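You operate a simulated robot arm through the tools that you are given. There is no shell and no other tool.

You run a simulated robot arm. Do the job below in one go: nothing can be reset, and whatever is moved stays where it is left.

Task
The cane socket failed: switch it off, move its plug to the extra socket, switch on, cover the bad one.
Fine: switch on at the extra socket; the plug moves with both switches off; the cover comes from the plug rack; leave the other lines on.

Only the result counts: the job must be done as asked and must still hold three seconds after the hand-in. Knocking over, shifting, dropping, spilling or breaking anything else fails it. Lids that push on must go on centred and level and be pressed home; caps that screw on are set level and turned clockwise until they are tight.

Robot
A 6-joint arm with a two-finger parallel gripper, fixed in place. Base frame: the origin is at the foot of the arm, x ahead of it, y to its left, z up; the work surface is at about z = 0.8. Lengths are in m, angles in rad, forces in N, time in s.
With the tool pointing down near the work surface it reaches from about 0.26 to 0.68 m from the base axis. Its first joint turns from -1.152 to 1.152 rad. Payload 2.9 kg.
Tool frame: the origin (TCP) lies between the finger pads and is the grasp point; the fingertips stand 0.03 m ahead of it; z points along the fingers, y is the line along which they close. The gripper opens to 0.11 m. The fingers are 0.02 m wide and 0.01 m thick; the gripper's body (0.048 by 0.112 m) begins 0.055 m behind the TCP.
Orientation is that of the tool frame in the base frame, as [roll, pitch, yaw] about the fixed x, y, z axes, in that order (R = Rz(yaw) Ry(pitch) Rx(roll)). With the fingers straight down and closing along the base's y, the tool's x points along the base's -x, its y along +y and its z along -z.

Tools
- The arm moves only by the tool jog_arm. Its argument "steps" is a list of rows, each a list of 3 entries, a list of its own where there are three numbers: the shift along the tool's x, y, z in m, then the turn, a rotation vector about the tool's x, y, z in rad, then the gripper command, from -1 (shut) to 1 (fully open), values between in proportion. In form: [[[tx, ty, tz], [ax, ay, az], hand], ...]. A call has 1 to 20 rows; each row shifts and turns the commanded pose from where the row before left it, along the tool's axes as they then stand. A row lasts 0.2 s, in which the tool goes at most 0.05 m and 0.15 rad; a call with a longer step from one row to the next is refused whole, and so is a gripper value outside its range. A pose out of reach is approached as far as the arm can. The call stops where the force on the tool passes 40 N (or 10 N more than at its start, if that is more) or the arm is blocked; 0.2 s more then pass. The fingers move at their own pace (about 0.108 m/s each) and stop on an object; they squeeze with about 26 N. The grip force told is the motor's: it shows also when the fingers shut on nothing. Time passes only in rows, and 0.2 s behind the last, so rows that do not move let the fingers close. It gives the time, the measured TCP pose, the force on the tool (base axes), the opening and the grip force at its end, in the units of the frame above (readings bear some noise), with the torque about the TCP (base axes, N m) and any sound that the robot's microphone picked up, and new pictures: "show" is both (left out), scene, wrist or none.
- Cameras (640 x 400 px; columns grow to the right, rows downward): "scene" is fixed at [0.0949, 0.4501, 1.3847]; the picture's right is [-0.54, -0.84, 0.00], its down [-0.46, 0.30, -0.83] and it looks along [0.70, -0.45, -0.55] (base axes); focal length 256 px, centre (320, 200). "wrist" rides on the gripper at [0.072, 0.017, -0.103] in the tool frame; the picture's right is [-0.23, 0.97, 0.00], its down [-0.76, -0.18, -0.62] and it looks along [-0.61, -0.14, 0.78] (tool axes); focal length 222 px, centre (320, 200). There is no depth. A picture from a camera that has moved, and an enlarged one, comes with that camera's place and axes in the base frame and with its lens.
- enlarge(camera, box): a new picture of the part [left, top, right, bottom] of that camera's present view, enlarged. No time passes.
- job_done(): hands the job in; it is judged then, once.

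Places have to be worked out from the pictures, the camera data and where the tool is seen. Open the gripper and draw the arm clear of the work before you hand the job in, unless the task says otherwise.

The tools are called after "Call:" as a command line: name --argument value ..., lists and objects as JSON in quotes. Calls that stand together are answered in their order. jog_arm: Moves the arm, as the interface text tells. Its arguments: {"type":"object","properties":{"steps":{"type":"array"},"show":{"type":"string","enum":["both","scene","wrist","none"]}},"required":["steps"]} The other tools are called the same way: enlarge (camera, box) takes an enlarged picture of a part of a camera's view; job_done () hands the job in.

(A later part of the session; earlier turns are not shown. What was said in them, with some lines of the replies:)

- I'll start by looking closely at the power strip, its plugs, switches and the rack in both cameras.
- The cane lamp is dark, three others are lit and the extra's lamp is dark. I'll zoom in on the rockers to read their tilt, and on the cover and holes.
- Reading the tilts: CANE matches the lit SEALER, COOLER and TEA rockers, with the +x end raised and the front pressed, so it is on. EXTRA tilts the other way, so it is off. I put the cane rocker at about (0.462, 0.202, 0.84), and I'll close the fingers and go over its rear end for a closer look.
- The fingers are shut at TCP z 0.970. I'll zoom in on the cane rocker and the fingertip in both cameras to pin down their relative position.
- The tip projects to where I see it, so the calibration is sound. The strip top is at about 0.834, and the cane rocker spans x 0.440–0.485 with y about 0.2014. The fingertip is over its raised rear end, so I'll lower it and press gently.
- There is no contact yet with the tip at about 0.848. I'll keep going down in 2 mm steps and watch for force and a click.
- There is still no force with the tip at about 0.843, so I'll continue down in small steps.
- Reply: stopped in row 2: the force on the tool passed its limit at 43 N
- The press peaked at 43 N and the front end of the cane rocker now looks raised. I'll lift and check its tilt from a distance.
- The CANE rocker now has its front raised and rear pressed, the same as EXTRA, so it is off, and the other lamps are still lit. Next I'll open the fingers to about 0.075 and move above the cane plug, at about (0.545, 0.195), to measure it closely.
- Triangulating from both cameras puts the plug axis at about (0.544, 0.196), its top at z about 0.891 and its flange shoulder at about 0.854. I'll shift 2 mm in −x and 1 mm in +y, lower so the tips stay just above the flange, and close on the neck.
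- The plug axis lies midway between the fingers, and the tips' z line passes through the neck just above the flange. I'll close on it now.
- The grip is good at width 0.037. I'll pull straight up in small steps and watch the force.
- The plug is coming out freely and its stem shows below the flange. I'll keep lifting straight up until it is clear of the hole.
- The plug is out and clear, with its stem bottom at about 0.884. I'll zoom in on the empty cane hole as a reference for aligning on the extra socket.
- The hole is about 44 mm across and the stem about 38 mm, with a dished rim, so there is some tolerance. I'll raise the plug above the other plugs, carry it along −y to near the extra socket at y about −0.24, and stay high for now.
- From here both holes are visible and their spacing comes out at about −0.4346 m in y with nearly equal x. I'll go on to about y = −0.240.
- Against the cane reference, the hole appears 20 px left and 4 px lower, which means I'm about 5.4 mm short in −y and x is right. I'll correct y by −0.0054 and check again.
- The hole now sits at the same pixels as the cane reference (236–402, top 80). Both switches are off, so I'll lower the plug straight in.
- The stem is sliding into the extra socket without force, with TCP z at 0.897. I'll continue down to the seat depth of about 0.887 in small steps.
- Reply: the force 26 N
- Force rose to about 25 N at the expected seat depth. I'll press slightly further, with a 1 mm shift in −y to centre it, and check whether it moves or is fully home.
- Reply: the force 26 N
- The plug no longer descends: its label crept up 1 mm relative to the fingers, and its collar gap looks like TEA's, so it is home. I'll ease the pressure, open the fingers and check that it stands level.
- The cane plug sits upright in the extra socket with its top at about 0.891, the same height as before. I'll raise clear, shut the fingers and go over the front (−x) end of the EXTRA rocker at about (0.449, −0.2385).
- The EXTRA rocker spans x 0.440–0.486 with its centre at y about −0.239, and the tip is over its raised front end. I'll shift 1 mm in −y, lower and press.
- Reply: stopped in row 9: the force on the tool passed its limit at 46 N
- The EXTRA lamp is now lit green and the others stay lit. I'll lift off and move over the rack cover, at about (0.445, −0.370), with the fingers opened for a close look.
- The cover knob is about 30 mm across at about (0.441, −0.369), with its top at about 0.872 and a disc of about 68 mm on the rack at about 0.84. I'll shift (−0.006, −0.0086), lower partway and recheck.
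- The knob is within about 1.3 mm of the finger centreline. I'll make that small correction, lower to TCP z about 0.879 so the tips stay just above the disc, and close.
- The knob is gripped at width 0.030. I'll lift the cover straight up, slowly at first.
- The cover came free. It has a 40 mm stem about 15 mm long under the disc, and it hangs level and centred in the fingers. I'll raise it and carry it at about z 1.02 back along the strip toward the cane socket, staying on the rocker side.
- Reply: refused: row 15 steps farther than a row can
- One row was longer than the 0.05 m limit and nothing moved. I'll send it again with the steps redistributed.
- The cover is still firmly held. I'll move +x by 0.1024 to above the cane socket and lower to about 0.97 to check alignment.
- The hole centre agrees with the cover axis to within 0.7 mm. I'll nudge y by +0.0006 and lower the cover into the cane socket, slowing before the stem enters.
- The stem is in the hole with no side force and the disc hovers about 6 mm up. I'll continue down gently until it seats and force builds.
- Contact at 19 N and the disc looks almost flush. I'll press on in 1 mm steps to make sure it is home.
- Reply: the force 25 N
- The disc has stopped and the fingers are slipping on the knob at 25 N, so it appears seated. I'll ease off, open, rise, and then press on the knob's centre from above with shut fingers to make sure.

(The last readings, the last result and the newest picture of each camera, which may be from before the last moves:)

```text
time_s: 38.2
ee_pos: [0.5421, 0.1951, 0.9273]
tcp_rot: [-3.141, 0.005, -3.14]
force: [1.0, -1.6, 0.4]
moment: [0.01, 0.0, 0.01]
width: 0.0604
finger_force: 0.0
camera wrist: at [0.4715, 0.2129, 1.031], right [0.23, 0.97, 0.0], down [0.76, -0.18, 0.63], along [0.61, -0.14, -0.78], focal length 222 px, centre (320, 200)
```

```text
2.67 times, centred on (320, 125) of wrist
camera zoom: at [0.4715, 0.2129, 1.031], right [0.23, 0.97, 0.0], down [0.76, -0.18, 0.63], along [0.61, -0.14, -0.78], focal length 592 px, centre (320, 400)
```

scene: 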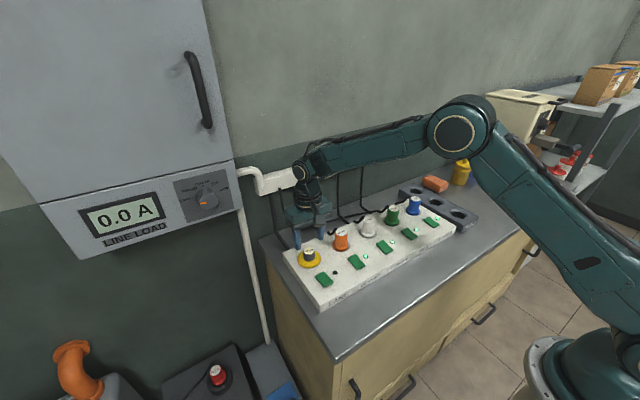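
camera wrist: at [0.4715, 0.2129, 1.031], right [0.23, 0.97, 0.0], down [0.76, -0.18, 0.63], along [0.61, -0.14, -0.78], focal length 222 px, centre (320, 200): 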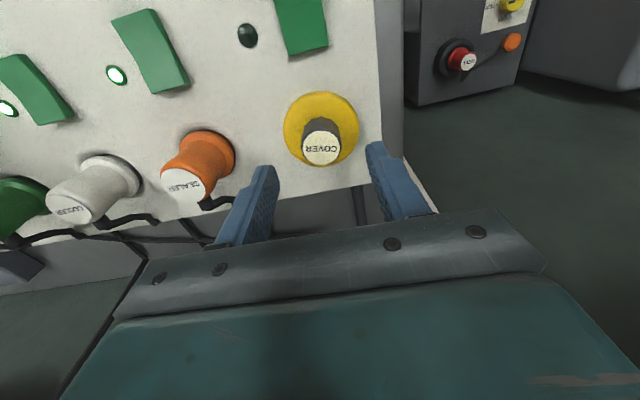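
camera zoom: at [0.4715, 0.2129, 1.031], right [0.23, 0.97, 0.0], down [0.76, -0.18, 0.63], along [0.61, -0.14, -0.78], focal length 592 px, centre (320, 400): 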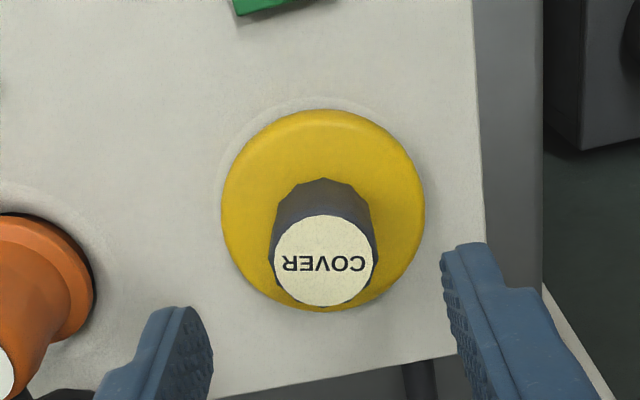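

The cover sits flat and centred. To make sure it's home, I'll shut the fingers above the knob, centre on it (+1.8 mm x, +0.8 mm y) and press straight down until the force limit.

Call:
jog_arm --steps '[[[-0.0018, 0.0008, 0], [0, 0, 0], -1], [[0, 0, 0], [0, 0, 0], -1], [[0, 0, 0], [0, 0, 0], -1], [[0, 0, 0.015], [0, 0, 0], -1], [[0, 0, 0.005], [0, 0, 0], -1], [[0, 0, 0.002], [0, 0, 0], -1], [[0, 0, 0.002], [0, 0, 0], -1], [[0, 0, 0.002], [0, 0, 0], -1], [[0, 0, 0.002], [0, 0, 0], -1], [[0, 0, 0.002], [0, 0, 0], -1]]' --show "none"

Call:
enlarge --camera "scene" --box '[265, 220, 361, 280]'

```text
time_s: 40.4
ee_pos: [0.5464, 0.197, 0.9003]
tcp_rot: [3.14, 0.01, 3.141]
force: [-5.2, 0.3, 18.6]
moment: [-0.07, 0.25, 0.0]
width: 0.0
finger_force: 26.1
```

```text
6.67 times, centred on (313, 250) of scene
camera zoom: at [0.0945, 0.45, 1.3847], right [-0.54, -0.84, 0.0], down [-0.46, 0.3, -0.83], along [0.7, -0.45, -0.55], focal length 1705 px, centre (367, -133)
```

zoom: 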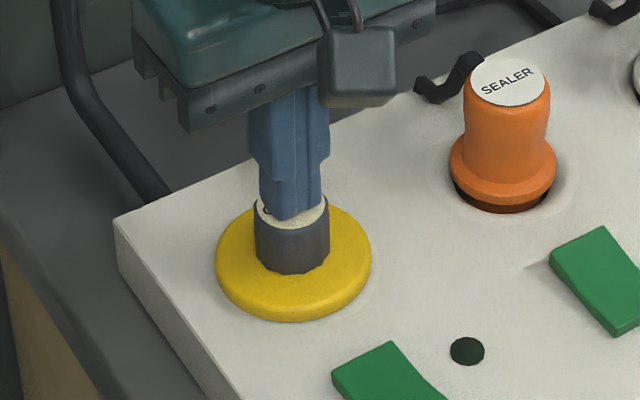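

It reads 19 N on the knob centre and the disc stays flat. I'll press a bit harder to confirm it's home.

Call:
jog_arm --steps '[[[0, 0, 0.0015], [0, 0, 0], -1], [[0, 0, 0.0015], [0, 0, 0], -1], [[0, 0, 0.001], [0, 0, 0], -1]]' --show "none"

Call:
enlarge --camera "scene" --box '[265, 220, 361, 280]'

```text
time_s: 41.0
ee_pos: [0.5459, 0.1967, 0.9005]
tcp_rot: [3.139, 0.011, 3.141]
force: [-3.4, -1.0, 9.1]
moment: [-0.01, 0.18, 0.0]
width: 0.0
finger_force: 25.9
stopped in row 2: the force on the tool passed its limit at 42 N (the readings are from after the stop); the commanded pose is now the measured one
```

```text
6.67 times, centred on (313, 250) of scene
camera zoom: at [0.0947, 0.45, 1.3847], right [-0.54, -0.84, 0.0], down [-0.46, 0.3, -0.83], along [0.7, -0.45, -0.55], focal length 1705 px, centre (367, -133)
```

zoom: 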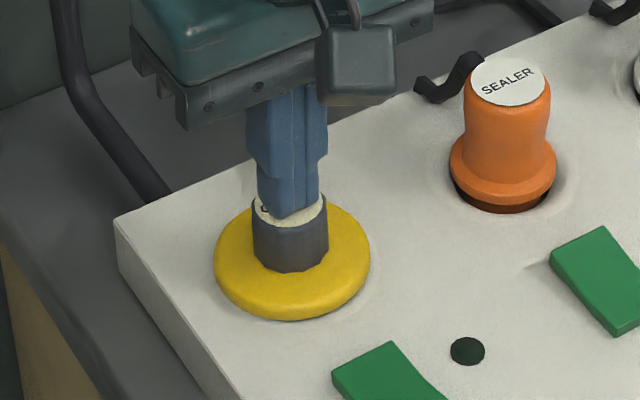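

The press hit 42 N with no further travel, so the cover is home. I'll lift clear and open the gripper, then inspect the cover, plug, switches and lamps.

Call:
jog_arm --steps '[[[0, 0, -0.02], [0, 0, 0], -1], [[0, 0, -0.03], [0, 0, 0], -1], [[0, 0, -0.04], [0, 0, 0], -1], [[0.02, 0, -0.04], [0, 0, 0], 0], [[0.03, -0.02, -0.03], [0, 0, 0], 1], [[0.03, -0.03, -0.02], [0, 0, 0], 1], [[0, -0.03, -0.01], [0, 0, 0], 1], [[0, 0, 0], [0, 0, 0], 1]]' --show "both"

Call:
enlarge --camera "scene" --box '[270, 170, 478, 300]'

Call:
enlarge --camera "scene" --box '[280, 235, 360, 285]'

Call:
enlarge --camera "scene" --box '[380, 190, 460, 240]'

```text
time_s: 42.8
ee_pos: [0.465, 0.1162, 1.0904]
tcp_rot: [3.138, 0.013, 3.141]
force: [-0.3, -0.4, 0.1]
moment: [0.0, 0.03, -0.01]
width: 0.11
finger_force: 0.1
camera wrist: at [0.3915, 0.1331, 1.1922], right [0.23, 0.97, 0.01], down [0.76, -0.18, 0.63], along [0.62, -0.14, -0.78], focal length 222 px, centre (320, 200)
```

scene: 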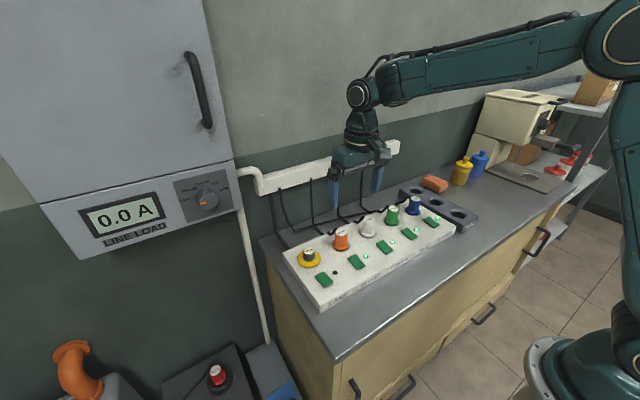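
wrist: 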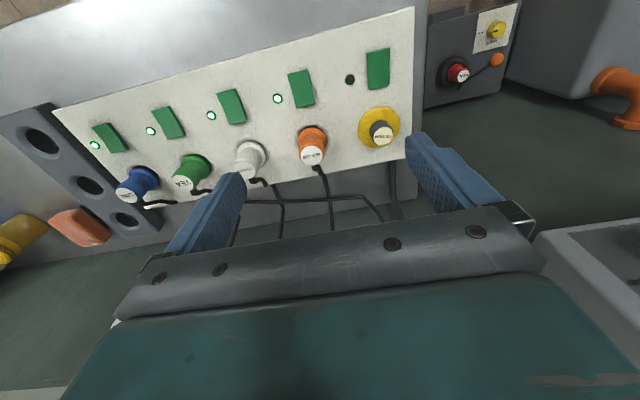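

```text
3.08 times, centred on (374, 235) of scene
camera zoom: at [0.0949, 0.4501, 1.3847], right [-0.54, -0.84, 0.0], down [-0.46, 0.3, -0.83], along [0.7, -0.45, -0.55], focal length 787 px, centre (154, 92)
```

zoom: 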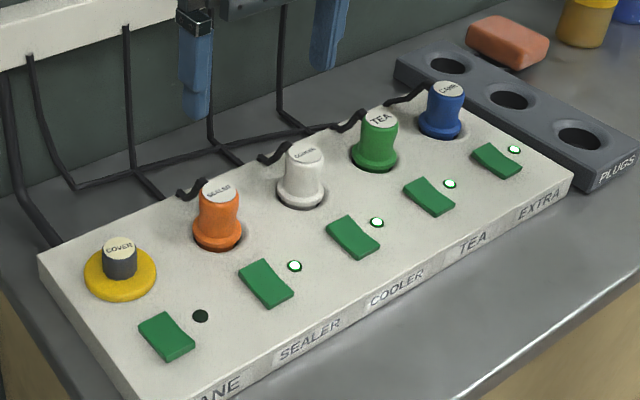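

```text
8.00 times, centred on (320, 260) of scene
camera zoom: at [0.0949, 0.4501, 1.3847], right [-0.54, -0.84, 0.0], down [-0.46, 0.3, -0.83], along [0.7, -0.45, -0.55], focal length 2046 px, centre (320, -280)
```

zoom: 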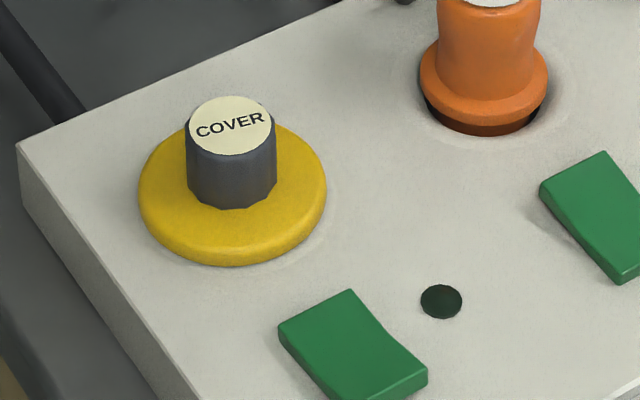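

```text
8.00 times, centred on (420, 215) of scene
camera zoom: at [0.0949, 0.4501, 1.3847], right [-0.54, -0.84, 0.0], down [-0.46, 0.3, -0.83], along [0.7, -0.45, -0.55], focal length 2046 px, centre (-480, 80)
```

zoom: 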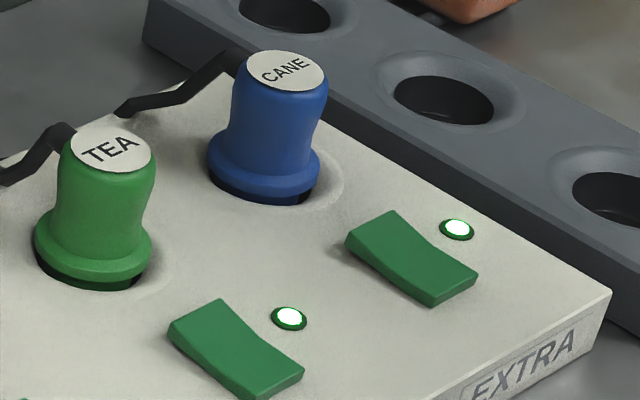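

All the lamps are as wanted: CANE off, SEALER, COOLER, TEA and EXTRA lit. I'll check the cover's centring on its ring more closely from the wrist camera.

Call:
enlarge --camera "wrist" --box '[330, 80, 430, 160]'

Call:
enlarge --camera "scene" --box '[288, 237, 336, 267]'

Call:
enlarge --camera "wrist" --box '[80, 110, 240, 210]'

```text
5.00 times, centred on (380, 120) of wrist
camera zoom: at [0.3915, 0.1331, 1.1922], right [0.23, 0.97, 0.01], down [0.76, -0.18, 0.63], along [0.62, -0.14, -0.78], focal length 1111 px, centre (20, 600)
```

zoom: 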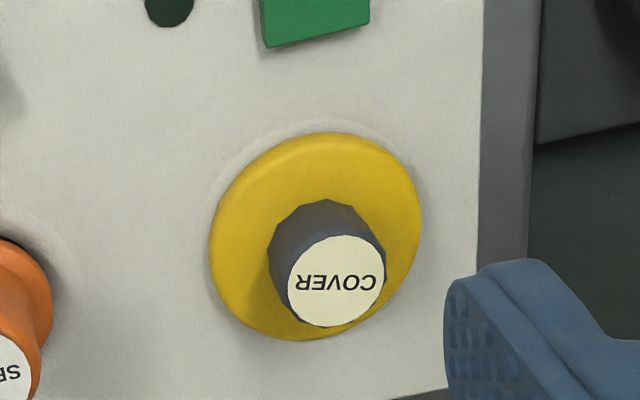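

```text
13.33 times, centred on (312, 252) of scene
camera zoom: at [0.0949, 0.4501, 1.3847], right [-0.54, -0.84, 0.0], down [-0.46, 0.3, -0.83], along [0.7, -0.45, -0.55], focal length 3409 px, centre (427, -493)
```

zoom: 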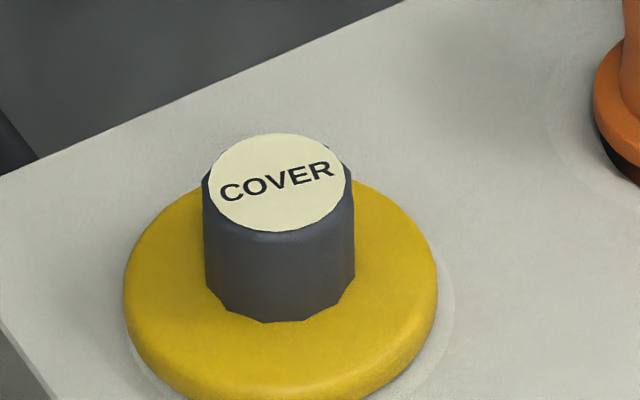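

```text
4.00 times, centred on (160, 160) of wrist
camera zoom: at [0.3915, 0.1331, 1.1922], right [0.23, 0.97, 0.01], down [0.76, -0.18, 0.63], along [0.62, -0.14, -0.78], focal length 888 px, centre (960, 360)
```

zoom: 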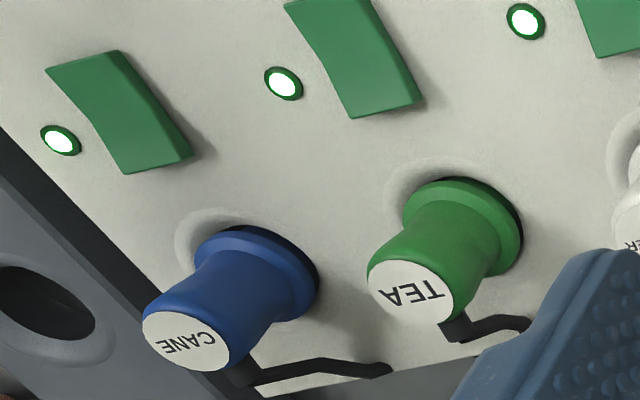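

The recess edge shows more on the −x/−y side, so the press dragged the cover about 1–2 mm off centre within its clearance. I'll level the tool, which picked up about 0.012 rad of pitch at the force stop, and return above the cover to measure and re-centre it.

Call:
jog_arm --steps '[[[0, 0, 0], [0.002, 0.012, 0], 1], [[-0.025, 0.026, 0.02], [0, 0, 0], 0.2], [[-0.025, 0.026, 0.03], [0, 0, 0], 0.2], [[-0.0285, 0.027, 0.03], [0, 0, 0], 0.2], [[0, 0, 0.04], [0, 0, 0], 0.2], [[0, 0, 0.035], [0, 0, 0], 0.2], [[0, 0, 0], [0, 0, 0], 0.2]]' --show "both"

Call:
enlarge --camera "wrist" --box '[260, 70, 388, 150]'

```text
time_s: 44.4
ee_pos: [0.5438, 0.1946, 0.9316]
tcp_rot: [3.14, -0.001, 3.141]
force: [-0.1, 0.5, -0.6]
moment: [-0.01, 0.0, 0.01]
width: 0.0661
finger_force: 0.0
camera wrist: at [0.472, 0.2125, 1.0368], right [0.23, 0.97, 0.0], down [0.76, -0.18, 0.62], along [0.61, -0.14, -0.78], focal length 222 px, centre (320, 200)
```

scene: 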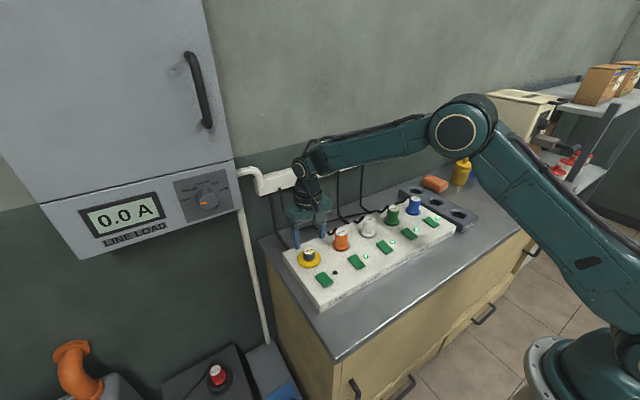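
wrist: 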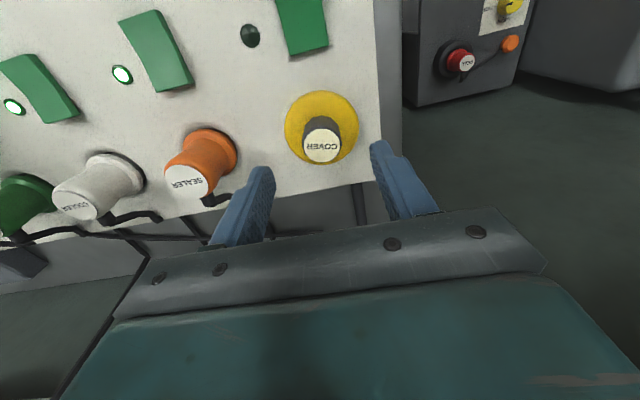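

```text
5.00 times, centred on (324, 110) of wrist
camera zoom: at [0.472, 0.2125, 1.0368], right [0.23, 0.97, 0.0], down [0.76, -0.18, 0.62], along [0.61, -0.14, -0.78], focal length 1111 px, centre (300, 650)
```

zoom: 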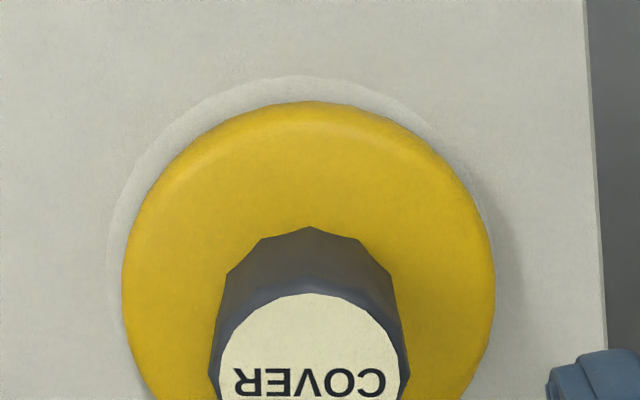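

I measure the disc about (+1.7, +1.4) mm off the recess centre, resting against the hole wall. I'll align with the knob, lower, grip it gently, slide it back by that amount and release.

Call:
jog_arm --steps '[[[-0.0004, 0.0016, 0.03], [0, 0, 0], 0.1], [[0, 0, 0.015], [0, 0, 0], 0.1], [[0, 0, 0.006], [0, 0, 0], 0.1], [[0, 0, 0], [0, 0, 0], 0.1], [[0, 0, 0], [0, 0, 0], -1], [[0, 0, 0], [0, 0, 0], -1], [[0, 0, 0], [0, 0, 0], -1]]' --show "none"

Call:
enlarge --camera "wrist" --box '[240, 70, 400, 170]'

Call:
enlarge --camera "scene" --box '[265, 220, 361, 280]'

```text
time_s: 46.0
ee_pos: [0.5432, 0.1965, 0.8809]
tcp_rot: [3.141, -0.002, -3.141]
force: [-0.1, -0.8, -0.8]
moment: [0.03, 0.0, 0.03]
width: 0.0297
finger_force: 25.6
```

```text
4.00 times, centred on (320, 120) of wrist
camera zoom: at [0.4718, 0.2143, 0.9859], right [0.23, 0.97, 0.0], down [0.76, -0.18, 0.62], along [0.61, -0.14, -0.78], focal length 888 px, centre (320, 520)
```

zoom: 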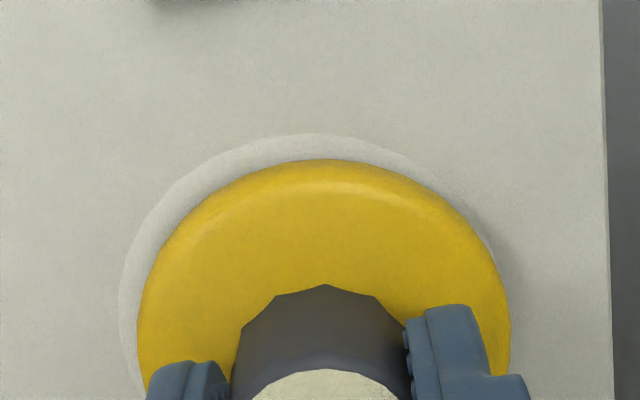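

```text
6.67 times, centred on (313, 250) of scene
camera zoom: at [0.0949, 0.4501, 1.3847], right [-0.54, -0.84, 0.0], down [-0.46, 0.3, -0.83], along [0.7, -0.45, -0.55], focal length 1705 px, centre (367, -133)
```

zoom: 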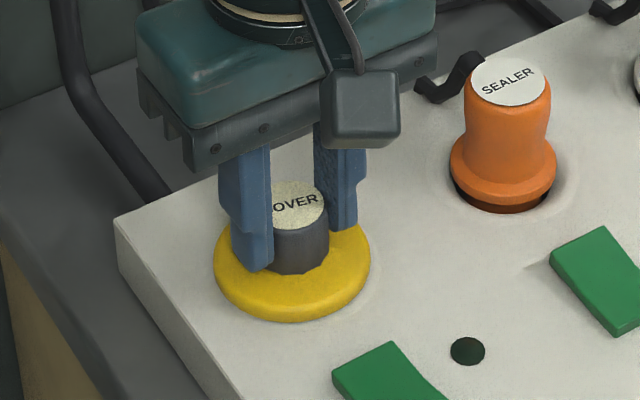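

The knob is gripped with no side load. I'll slide it (−0.0017, −0.0018) toward the recess centre and compare the margins.

Call:
jog_arm --steps '[[[0.0009, -0.0009, 0], [0, 0, 0], -1], [[0.0008, -0.0009, 0], [0, 0, 0], -1], [[0, 0, 0], [0, 0, 0], -1]]' --show "none"

Call:
enlarge --camera "wrist" --box '[240, 70, 400, 170]'

Call:
enlarge --camera "scene" --box '[288, 240, 336, 270]'

```text
time_s: 46.8
ee_pos: [0.5421, 0.1954, 0.8821]
tcp_rot: [3.14, -0.002, 3.14]
force: [0.0, 0.9, 0.2]
moment: [0.04, 0.0, 0.01]
width: 0.03
finger_force: 26.0
```

```text
4.00 times, centred on (320, 120) of wrist
camera zoom: at [0.4702, 0.2124, 0.9862], right [0.23, 0.97, 0.0], down [0.76, -0.18, 0.62], along [0.61, -0.14, -0.78], focal length 888 px, centre (320, 520)
```

zoom: 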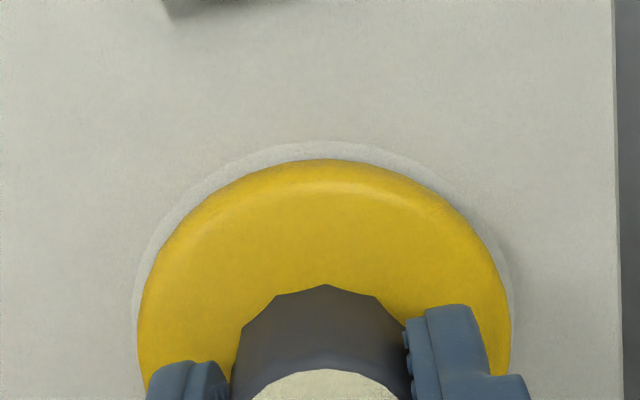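

```text
13.33 times, centred on (312, 255) of scene
camera zoom: at [0.0949, 0.4501, 1.3847], right [-0.54, -0.84, 0.0], down [-0.46, 0.3, -0.83], along [0.7, -0.45, -0.55], focal length 3409 px, centre (427, -533)
```

zoom: 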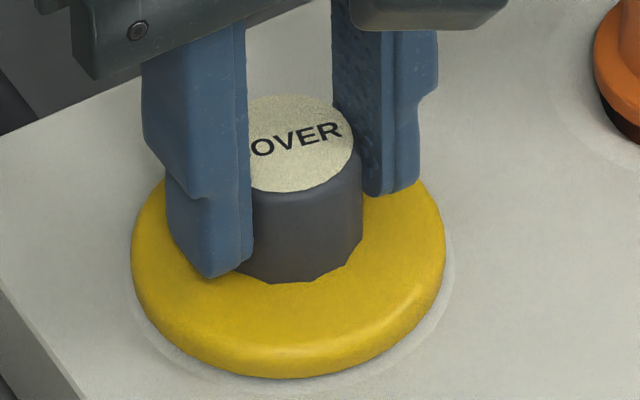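

The cover is now centred: side margins are 6 px and 2 px, and the top margin of 17 px matches the expected 16. I'll press down lightly while holding it to be sure it sits flat, then look before releasing.

Call:
jog_arm --steps '[[[0, 0, 0.001], [0, 0, 0], -1], [[0, 0, 0.001], [0, 0, 0], -1]]' --show "none"

Call:
enlarge --camera "wrist" --box '[240, 70, 400, 170]'

```text
time_s: 47.4
ee_pos: [0.5421, 0.1952, 0.8816]
tcp_rot: [3.141, 0.001, 3.141]
force: [-4.2, -1.3, 14.2]
moment: [-0.09, 0.35, 0.04]
width: 0.0301
finger_force: 25.9
```

```text
4.00 times, centred on (320, 120) of wrist
camera zoom: at [0.4703, 0.2124, 0.9854], right [0.23, 0.97, 0.0], down [0.76, -0.18, 0.62], along [0.61, -0.14, -0.78], focal length 888 px, centre (320, 520)
```

zoom: 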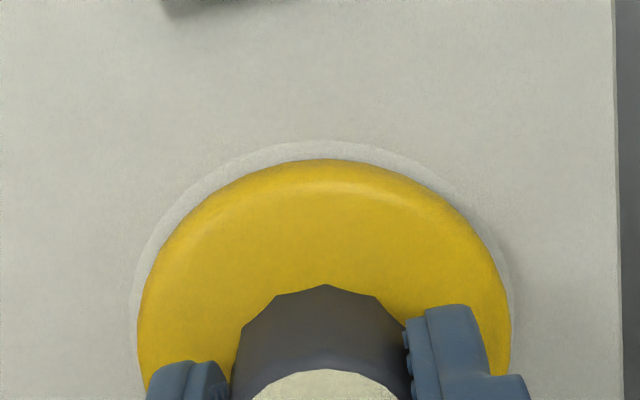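

A 14 N reaction with no travel shows the cover is flat and home, and it is still centred. I'll ease off, open slowly, rise and draw the arm clear.

Call:
jog_arm --steps '[[[0, 0, -0.002], [0, 0, 0], -1], [[0, 0, 0], [0, 0, 0], -0.2], [[0, 0, 0], [0, 0, 0], 0.1], [[0, 0, 0], [0, 0, 0], 0.1], [[0, 0, -0.02], [0, 0, 0], 0.1], [[0, 0, -0.04], [0, 0, 0], 0.1], [[0, 0, -0.04], [0, 0, 0], 0.1], [[0, 0, -0.04], [0, 0, 0], 0.5], [[0.03, -0.02, -0.03], [0, 0, 0], 1], [[0.03, -0.03, -0.02], [0, 0, 0], 1], [[0.02, -0.03, -0.02], [0, 0, 0], 1], [[0, 0, 0], [0, 0, 0], 1]]' --show "both"

Call:
enlarge --camera "scene" --box '[288, 240, 336, 270]'

Call:
enlarge --camera "scene" --box '[270, 170, 478, 300]'

Call:
enlarge --camera "wrist" --box '[80, 20, 440, 240]'

```text
time_s: 50.0
ee_pos: [0.462, 0.1156, 1.0909]
tcp_rot: [3.141, -0.001, -3.141]
force: [0.3, 0.6, 0.5]
moment: [0.0, -0.01, 0.0]
width: 0.1099
finger_force: 0.0
camera wrist: at [0.3907, 0.1317, 1.1952], right [0.23, 0.97, 0.0], down [0.76, -0.18, 0.62], along [0.61, -0.14, -0.78], focal length 222 px, centre (320, 200)
```

scene: 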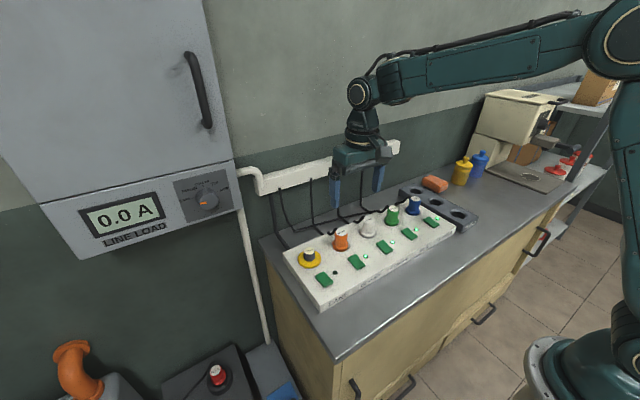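
wrist: 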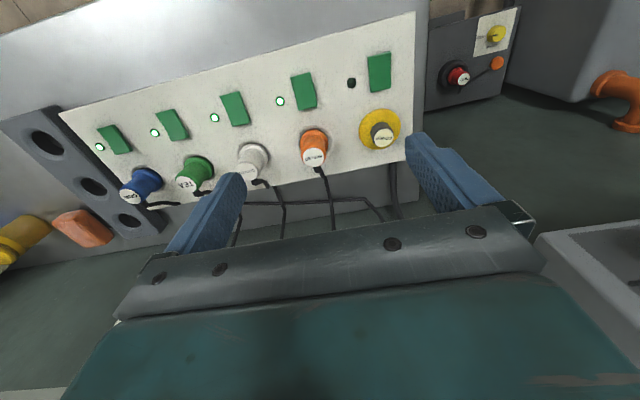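

```text
13.33 times, centred on (312, 255) of scene
camera zoom: at [0.0949, 0.4501, 1.3847], right [-0.54, -0.84, 0.0], down [-0.46, 0.3, -0.83], along [0.7, -0.45, -0.55], focal length 3409 px, centre (427, -533)
```

zoom: 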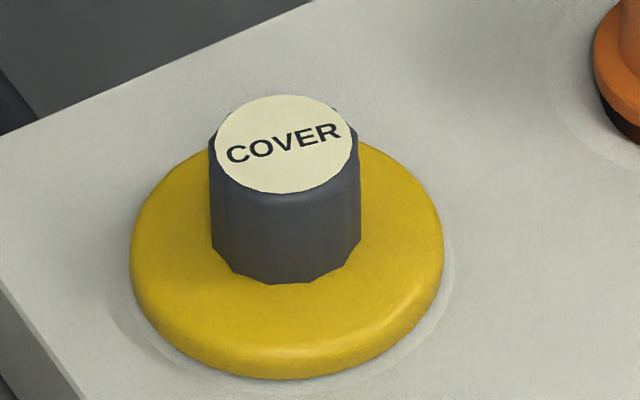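

```text
3.08 times, centred on (374, 235) of scene
camera zoom: at [0.0949, 0.4501, 1.3847], right [-0.54, -0.84, 0.0], down [-0.46, 0.3, -0.83], along [0.7, -0.45, -0.55], focal length 787 px, centre (154, 92)
```

zoom: 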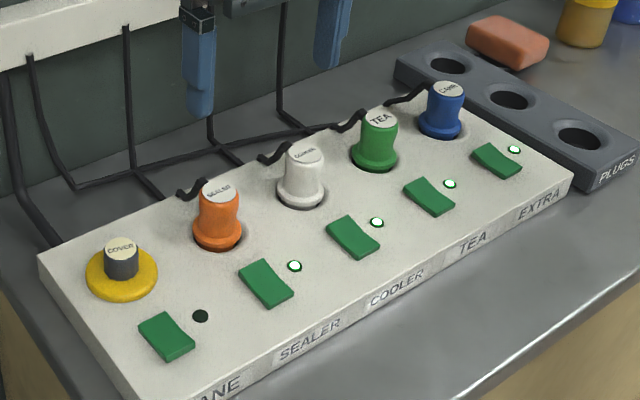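

```text
1.78 times, centred on (260, 130) of wrist
camera zoom: at [0.3907, 0.1317, 1.1952], right [0.23, 0.97, 0.0], down [0.76, -0.18, 0.62], along [0.61, -0.14, -0.78], focal length 395 px, centre (427, 324)
```

zoom: 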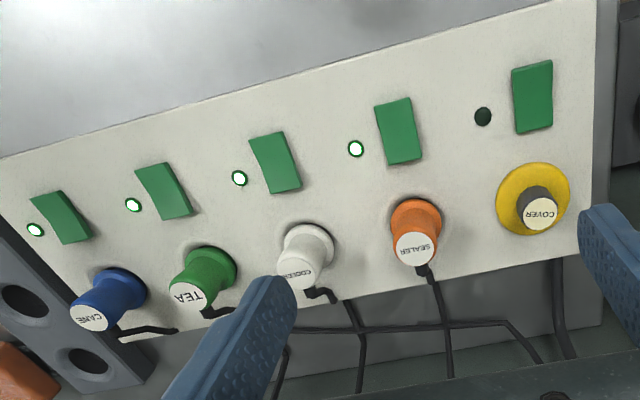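

Everything looks right on the strip. The meter still reads 0.0 A, so I'll zoom in on its selector and on the plug's seating before handing in.

Call:
enlarge --camera "scene" --box '[168, 165, 248, 225]'

Call:
enlarge --camera "scene" --box '[380, 190, 444, 230]'

Call:
enlarge --camera "wrist" --box '[100, 130, 228, 210]'

```text
6.67 times, centred on (208, 195) of scene
camera zoom: at [0.0949, 0.4501, 1.3847], right [-0.54, -0.84, 0.0], down [-0.46, 0.3, -0.83], along [0.7, -0.45, -0.55], focal length 1705 px, centre (1067, 233)
```

zoom: 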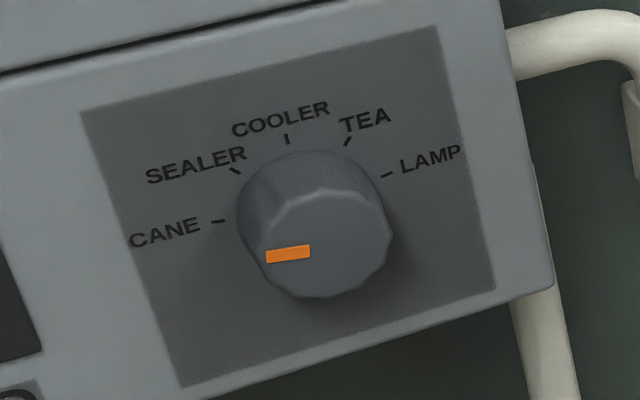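

```text
10.00 times, centred on (412, 210) of scene
camera zoom: at [0.0949, 0.4501, 1.3847], right [-0.54, -0.84, 0.0], down [-0.46, 0.3, -0.83], along [0.7, -0.45, -0.55], focal length 2557 px, centre (-600, 100)
```

zoom: 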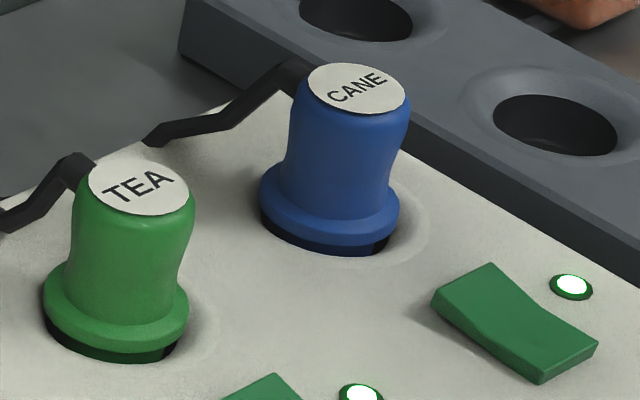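

```text
5.00 times, centred on (164, 170) of wrist
camera zoom: at [0.3907, 0.1317, 1.1952], right [0.23, 0.97, 0.0], down [0.76, -0.18, 0.62], along [0.61, -0.14, -0.78], focal length 1111 px, centre (1100, 350)
```

zoom: 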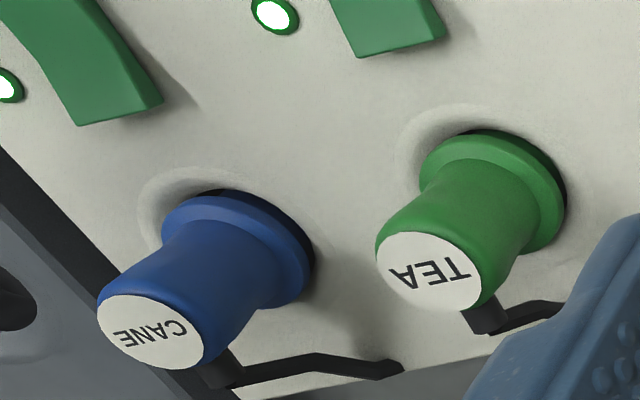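

The selector is on CANE and the plug's seat matches TEA's to within about 1 mm. As a last safeguard I'll press lightly on top of the moved plug with shut fingers, so I'm moving above it now.

Call:
jog_arm --steps '[[[-0.01, -0.045, 0], [0, 0, 0], -1], [[-0.01, -0.045, 0], [0, 0, 0], -1], [[-0.01, -0.045, 0], [0, 0, 0], -1], [[-0.01, -0.045, 0], [0, 0, 0], -1], [[-0.01, -0.045, 0], [0, 0, 0], -1], [[-0.01, -0.045, 0], [0, 0, 0], -1], [[-0.01, -0.045, 0], [0, 0, 0], -1], [[-0.0105, -0.0446, 0], [0, 0, 0], -1], [[0, 0, 0.04], [0, 0, 0], -1], [[0, 0, 0.04], [0, 0, 0], -1], [[0, 0, 0.04], [0, 0, 0], -1], [[0, 0, 0], [0, 0, 0], -1]]' --show "both"

Call:
enlarge --camera "wrist" --box '[220, 70, 420, 195]'

Call:
enlarge --camera "scene" --box '[370, 170, 466, 230]'

```text
time_s: 52.6
ee_pos: [0.5433, -0.2445, 0.9716]
tcp_rot: [-3.141, -0.002, 3.14]
force: [0.7, -0.2, -0.4]
moment: [0.04, 0.02, 0.02]
width: 0.0
finger_force: 26.0
camera wrist: at [0.471, -0.2273, 1.0756], right [0.23, 0.97, 0.0], down [0.76, -0.18, 0.62], along [0.61, -0.14, -0.78], focal length 222 px, centre (320, 200)
```

scene: 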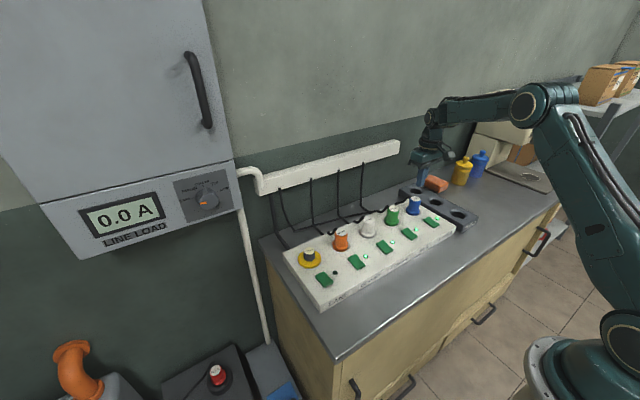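
wrist: 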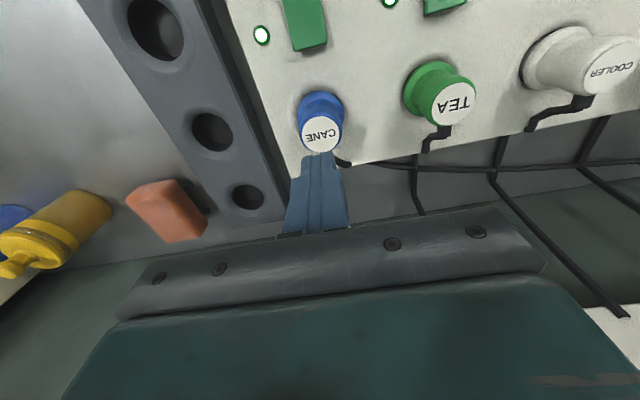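

```text
3.20 times, centred on (320, 132) of wrist
camera zoom: at [0.471, -0.2273, 1.0756], right [0.23, 0.97, 0.0], down [0.76, -0.18, 0.62], along [0.61, -0.14, -0.78], focal length 711 px, centre (320, 416)
```

zoom: 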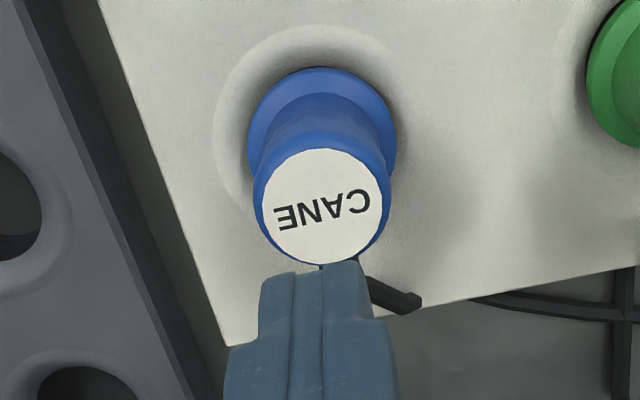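

```text
6.67 times, centred on (418, 200) of scene
camera zoom: at [0.0949, 0.4501, 1.3847], right [-0.54, -0.84, 0.0], down [-0.46, 0.3, -0.83], along [0.7, -0.45, -0.55], focal length 1705 px, centre (-333, 200)
```

zoom: 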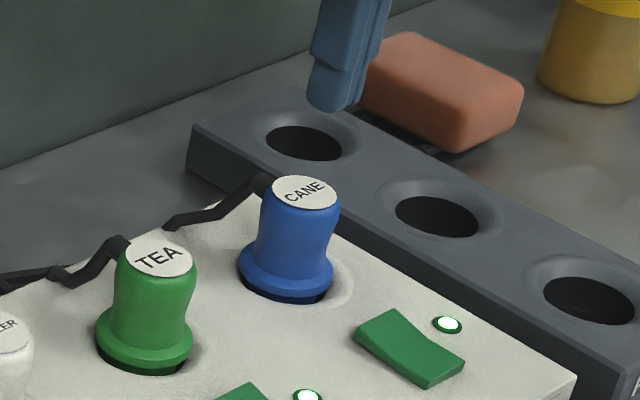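

The plug top is about (+1.5, +1.3) mm from my axis. I'll centre on it, lower and press gently.

Call:
jog_arm --steps '[[[-0.0015, 0.0013, 0.03], [0, 0, 0], -1], [[0, 0, 0.014], [0, 0, 0], -1], [[0, 0, 0.003], [0, 0, 0], -1], [[0, 0, 0.002], [0, 0, 0], -1], [[0, 0, 0.002], [0, 0, 0], -1], [[0, 0, 0.0015], [0, 0, 0], -1]]' --show "none"

```text
time_s: 54.0
ee_pos: [0.5447, -0.2435, 0.9197]
tcp_rot: [3.139, -0.002, 3.141]
force: [0.0, 0.5, 0.2]
moment: [0.02, 0.0, 0.05]
width: 0.0001
finger_force: 26.3
```

There is no contact yet with the tip at about 0.890. I'll continue in 1 mm steps.

Call:
jog_arm --steps '[[[0, 0, 0.001], [0, 0, 0], -1], [[0, 0, 0.001], [0, 0, 0], -1], [[0, 0, 0.001], [0, 0, 0], -1]]' --show "none"

Call:
enlarge --camera "scene" --box '[370, 170, 466, 230]'

```text
time_s: 54.8
ee_pos: [0.5453, -0.2434, 0.9168]
tcp_rot: [-3.14, 0.001, -3.141]
force: [-0.9, 0.9, 7.0]
moment: [0.05, 0.02, -0.02]
width: 0.0001
finger_force: 25.6
```

```text
6.67 times, centred on (418, 200) of scene
camera zoom: at [0.0948, 0.4502, 1.3846], right [-0.54, -0.84, 0.0], down [-0.46, 0.3, -0.83], along [0.7, -0.45, -0.55], focal length 1705 px, centre (-333, 200)
```

zoom: 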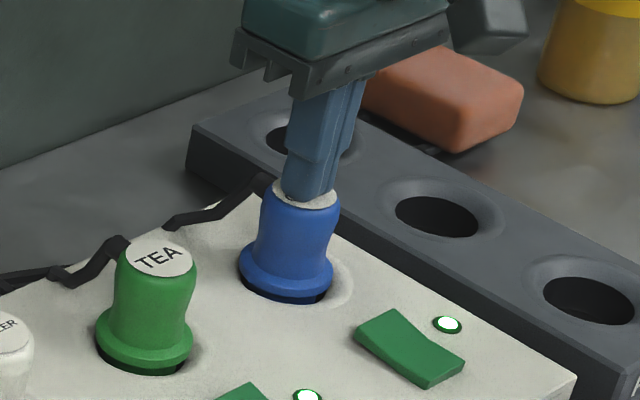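

Contact at 7 N with the tip at about 0.887. I'll press a little more to see whether the plug yields.

Call:
jog_arm --steps '[[[0, 0, 0.001], [0, 0, 0], -1], [[0, 0, 0.001], [0, 0, 0], -1]]' --show "none"

```text
time_s: 55.4
ee_pos: [0.5443, -0.2435, 0.9177]
tcp_rot: [-3.14, 0.003, -3.141]
force: [-5.2, -0.1, 25.7]
moment: [0.03, 0.29, -0.01]
width: 0.0
finger_force: 26.1
```

25.7 N with no descent confirms the plug is firmly home. I'll lift off, draw back clear and open the gripper.

Call:
jog_arm --steps '[[[0, 0, -0.02], [0, 0, 0], -1], [[0, 0, -0.04], [0, 0, 0], -1], [[0, 0, -0.04], [0, 0, 0], -1], [[0, 0, -0.04], [0, 0, 0], -1], [[0.01, 0.045, -0.01], [0, 0, 0], -1], [[0.01, 0.045, -0.01], [0, 0, 0], -1], [[0.01, 0.045, -0.01], [0, 0, 0], -1], [[0.01, 0.045, 0], [0, 0, 0], 1], [[0.01, 0.045, 0], [0, 0, 0], 1], [[0.01, 0.045, 0], [0, 0, 0], 1], [[0.01, 0.045, 0], [0, 0, 0], 1], [[0, 0, 0], [0, 0, 0], 1]]' --show "both"

Call:
enlarge --camera "scene" --box '[270, 170, 478, 300]'

Call:
enlarge --camera "wrist" --box '[80, 20, 440, 240]'

```text
time_s: 58.0
ee_pos: [0.4742, 0.0733, 1.0821]
tcp_rot: [3.138, 0.0, 3.142]
force: [-0.3, -0.6, 0.2]
moment: [0.02, -0.01, 0.01]
width: 0.1102
finger_force: 0.1
camera wrist: at [0.4028, 0.09, 1.1875], right [0.23, 0.97, 0.0], down [0.76, -0.18, 0.62], along [0.61, -0.14, -0.78], focal length 222 px, centre (320, 200)
```

scene: 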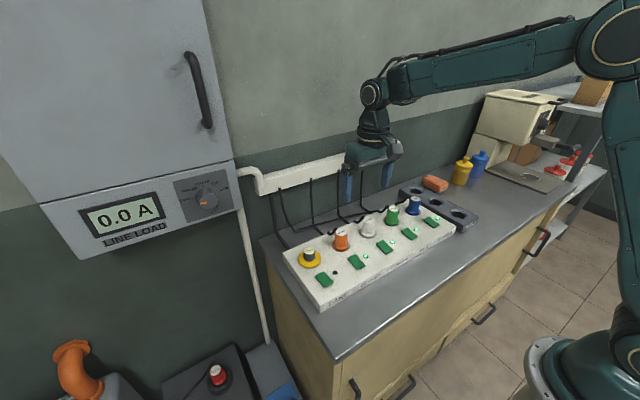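
wrist: 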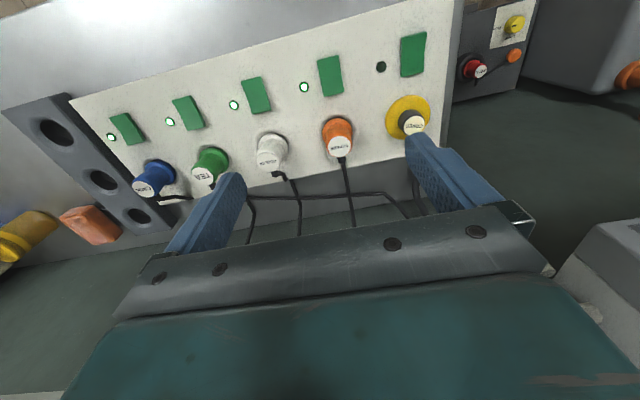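

```text
3.08 times, centred on (374, 235) of scene
camera zoom: at [0.0949, 0.4502, 1.3847], right [-0.54, -0.84, 0.0], down [-0.46, 0.3, -0.83], along [0.7, -0.45, -0.55], focal length 787 px, centre (154, 92)
```

zoom: 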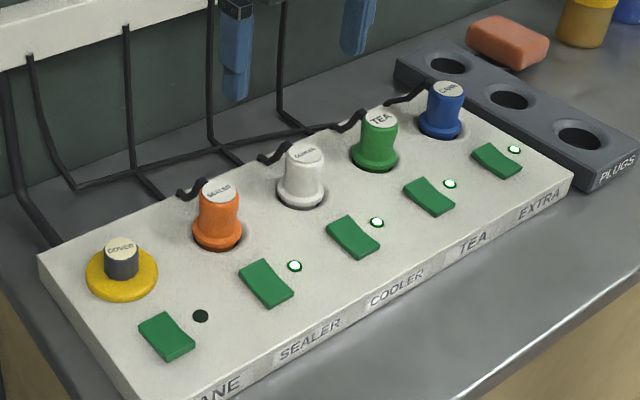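

```text
1.78 times, centred on (260, 130) of wrist
camera zoom: at [0.4028, 0.09, 1.1875], right [0.23, 0.97, 0.0], down [0.76, -0.18, 0.62], along [0.61, -0.14, -0.78], focal length 395 px, centre (427, 324)
```

zoom: 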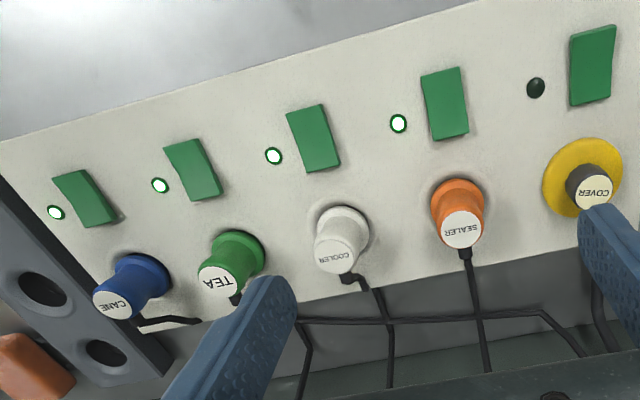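

The final pictures show the job as asked:
- **CANE:** switched off and covered, with the cover centred and flat.
- **Plug:** seated in EXTRA with its lamp lit.
- **Other lines:** SEALER, COOLER and TEA are still lit.

The arm is clear with the gripper open, so I'm handing in.

Call:
job_done

```text
The job is handed in.
```

The cane line now runs from the extra socket, and the failed cane socket is off and covered. I've handed the job in.

- **Switches:** I turned the cane switch off before moving anything and switched the extra socket on only after its plug was in. The extra socket's lamp is now lit.
- **Plug:** it sits upright in the extra socket. I pressed on it with about 26 N and it did not move, so it is fully home.
- **Cover:** it came from the plug rack and is pressed home on the cane socket. My hard press pushed it about 2 mm off centre, so I slid it back, and it now sits centred and flat.
- **Other lines:** sealer, cooler and tea stayed on throughout, and their lamps are lit.

The line-load meter is set to cane and still reads 0.0 A, as it did at the start. I couldn't tell whether it measures the old socket or the cane machine itself, so I relied on the lit lamp and the plug's seating instead.
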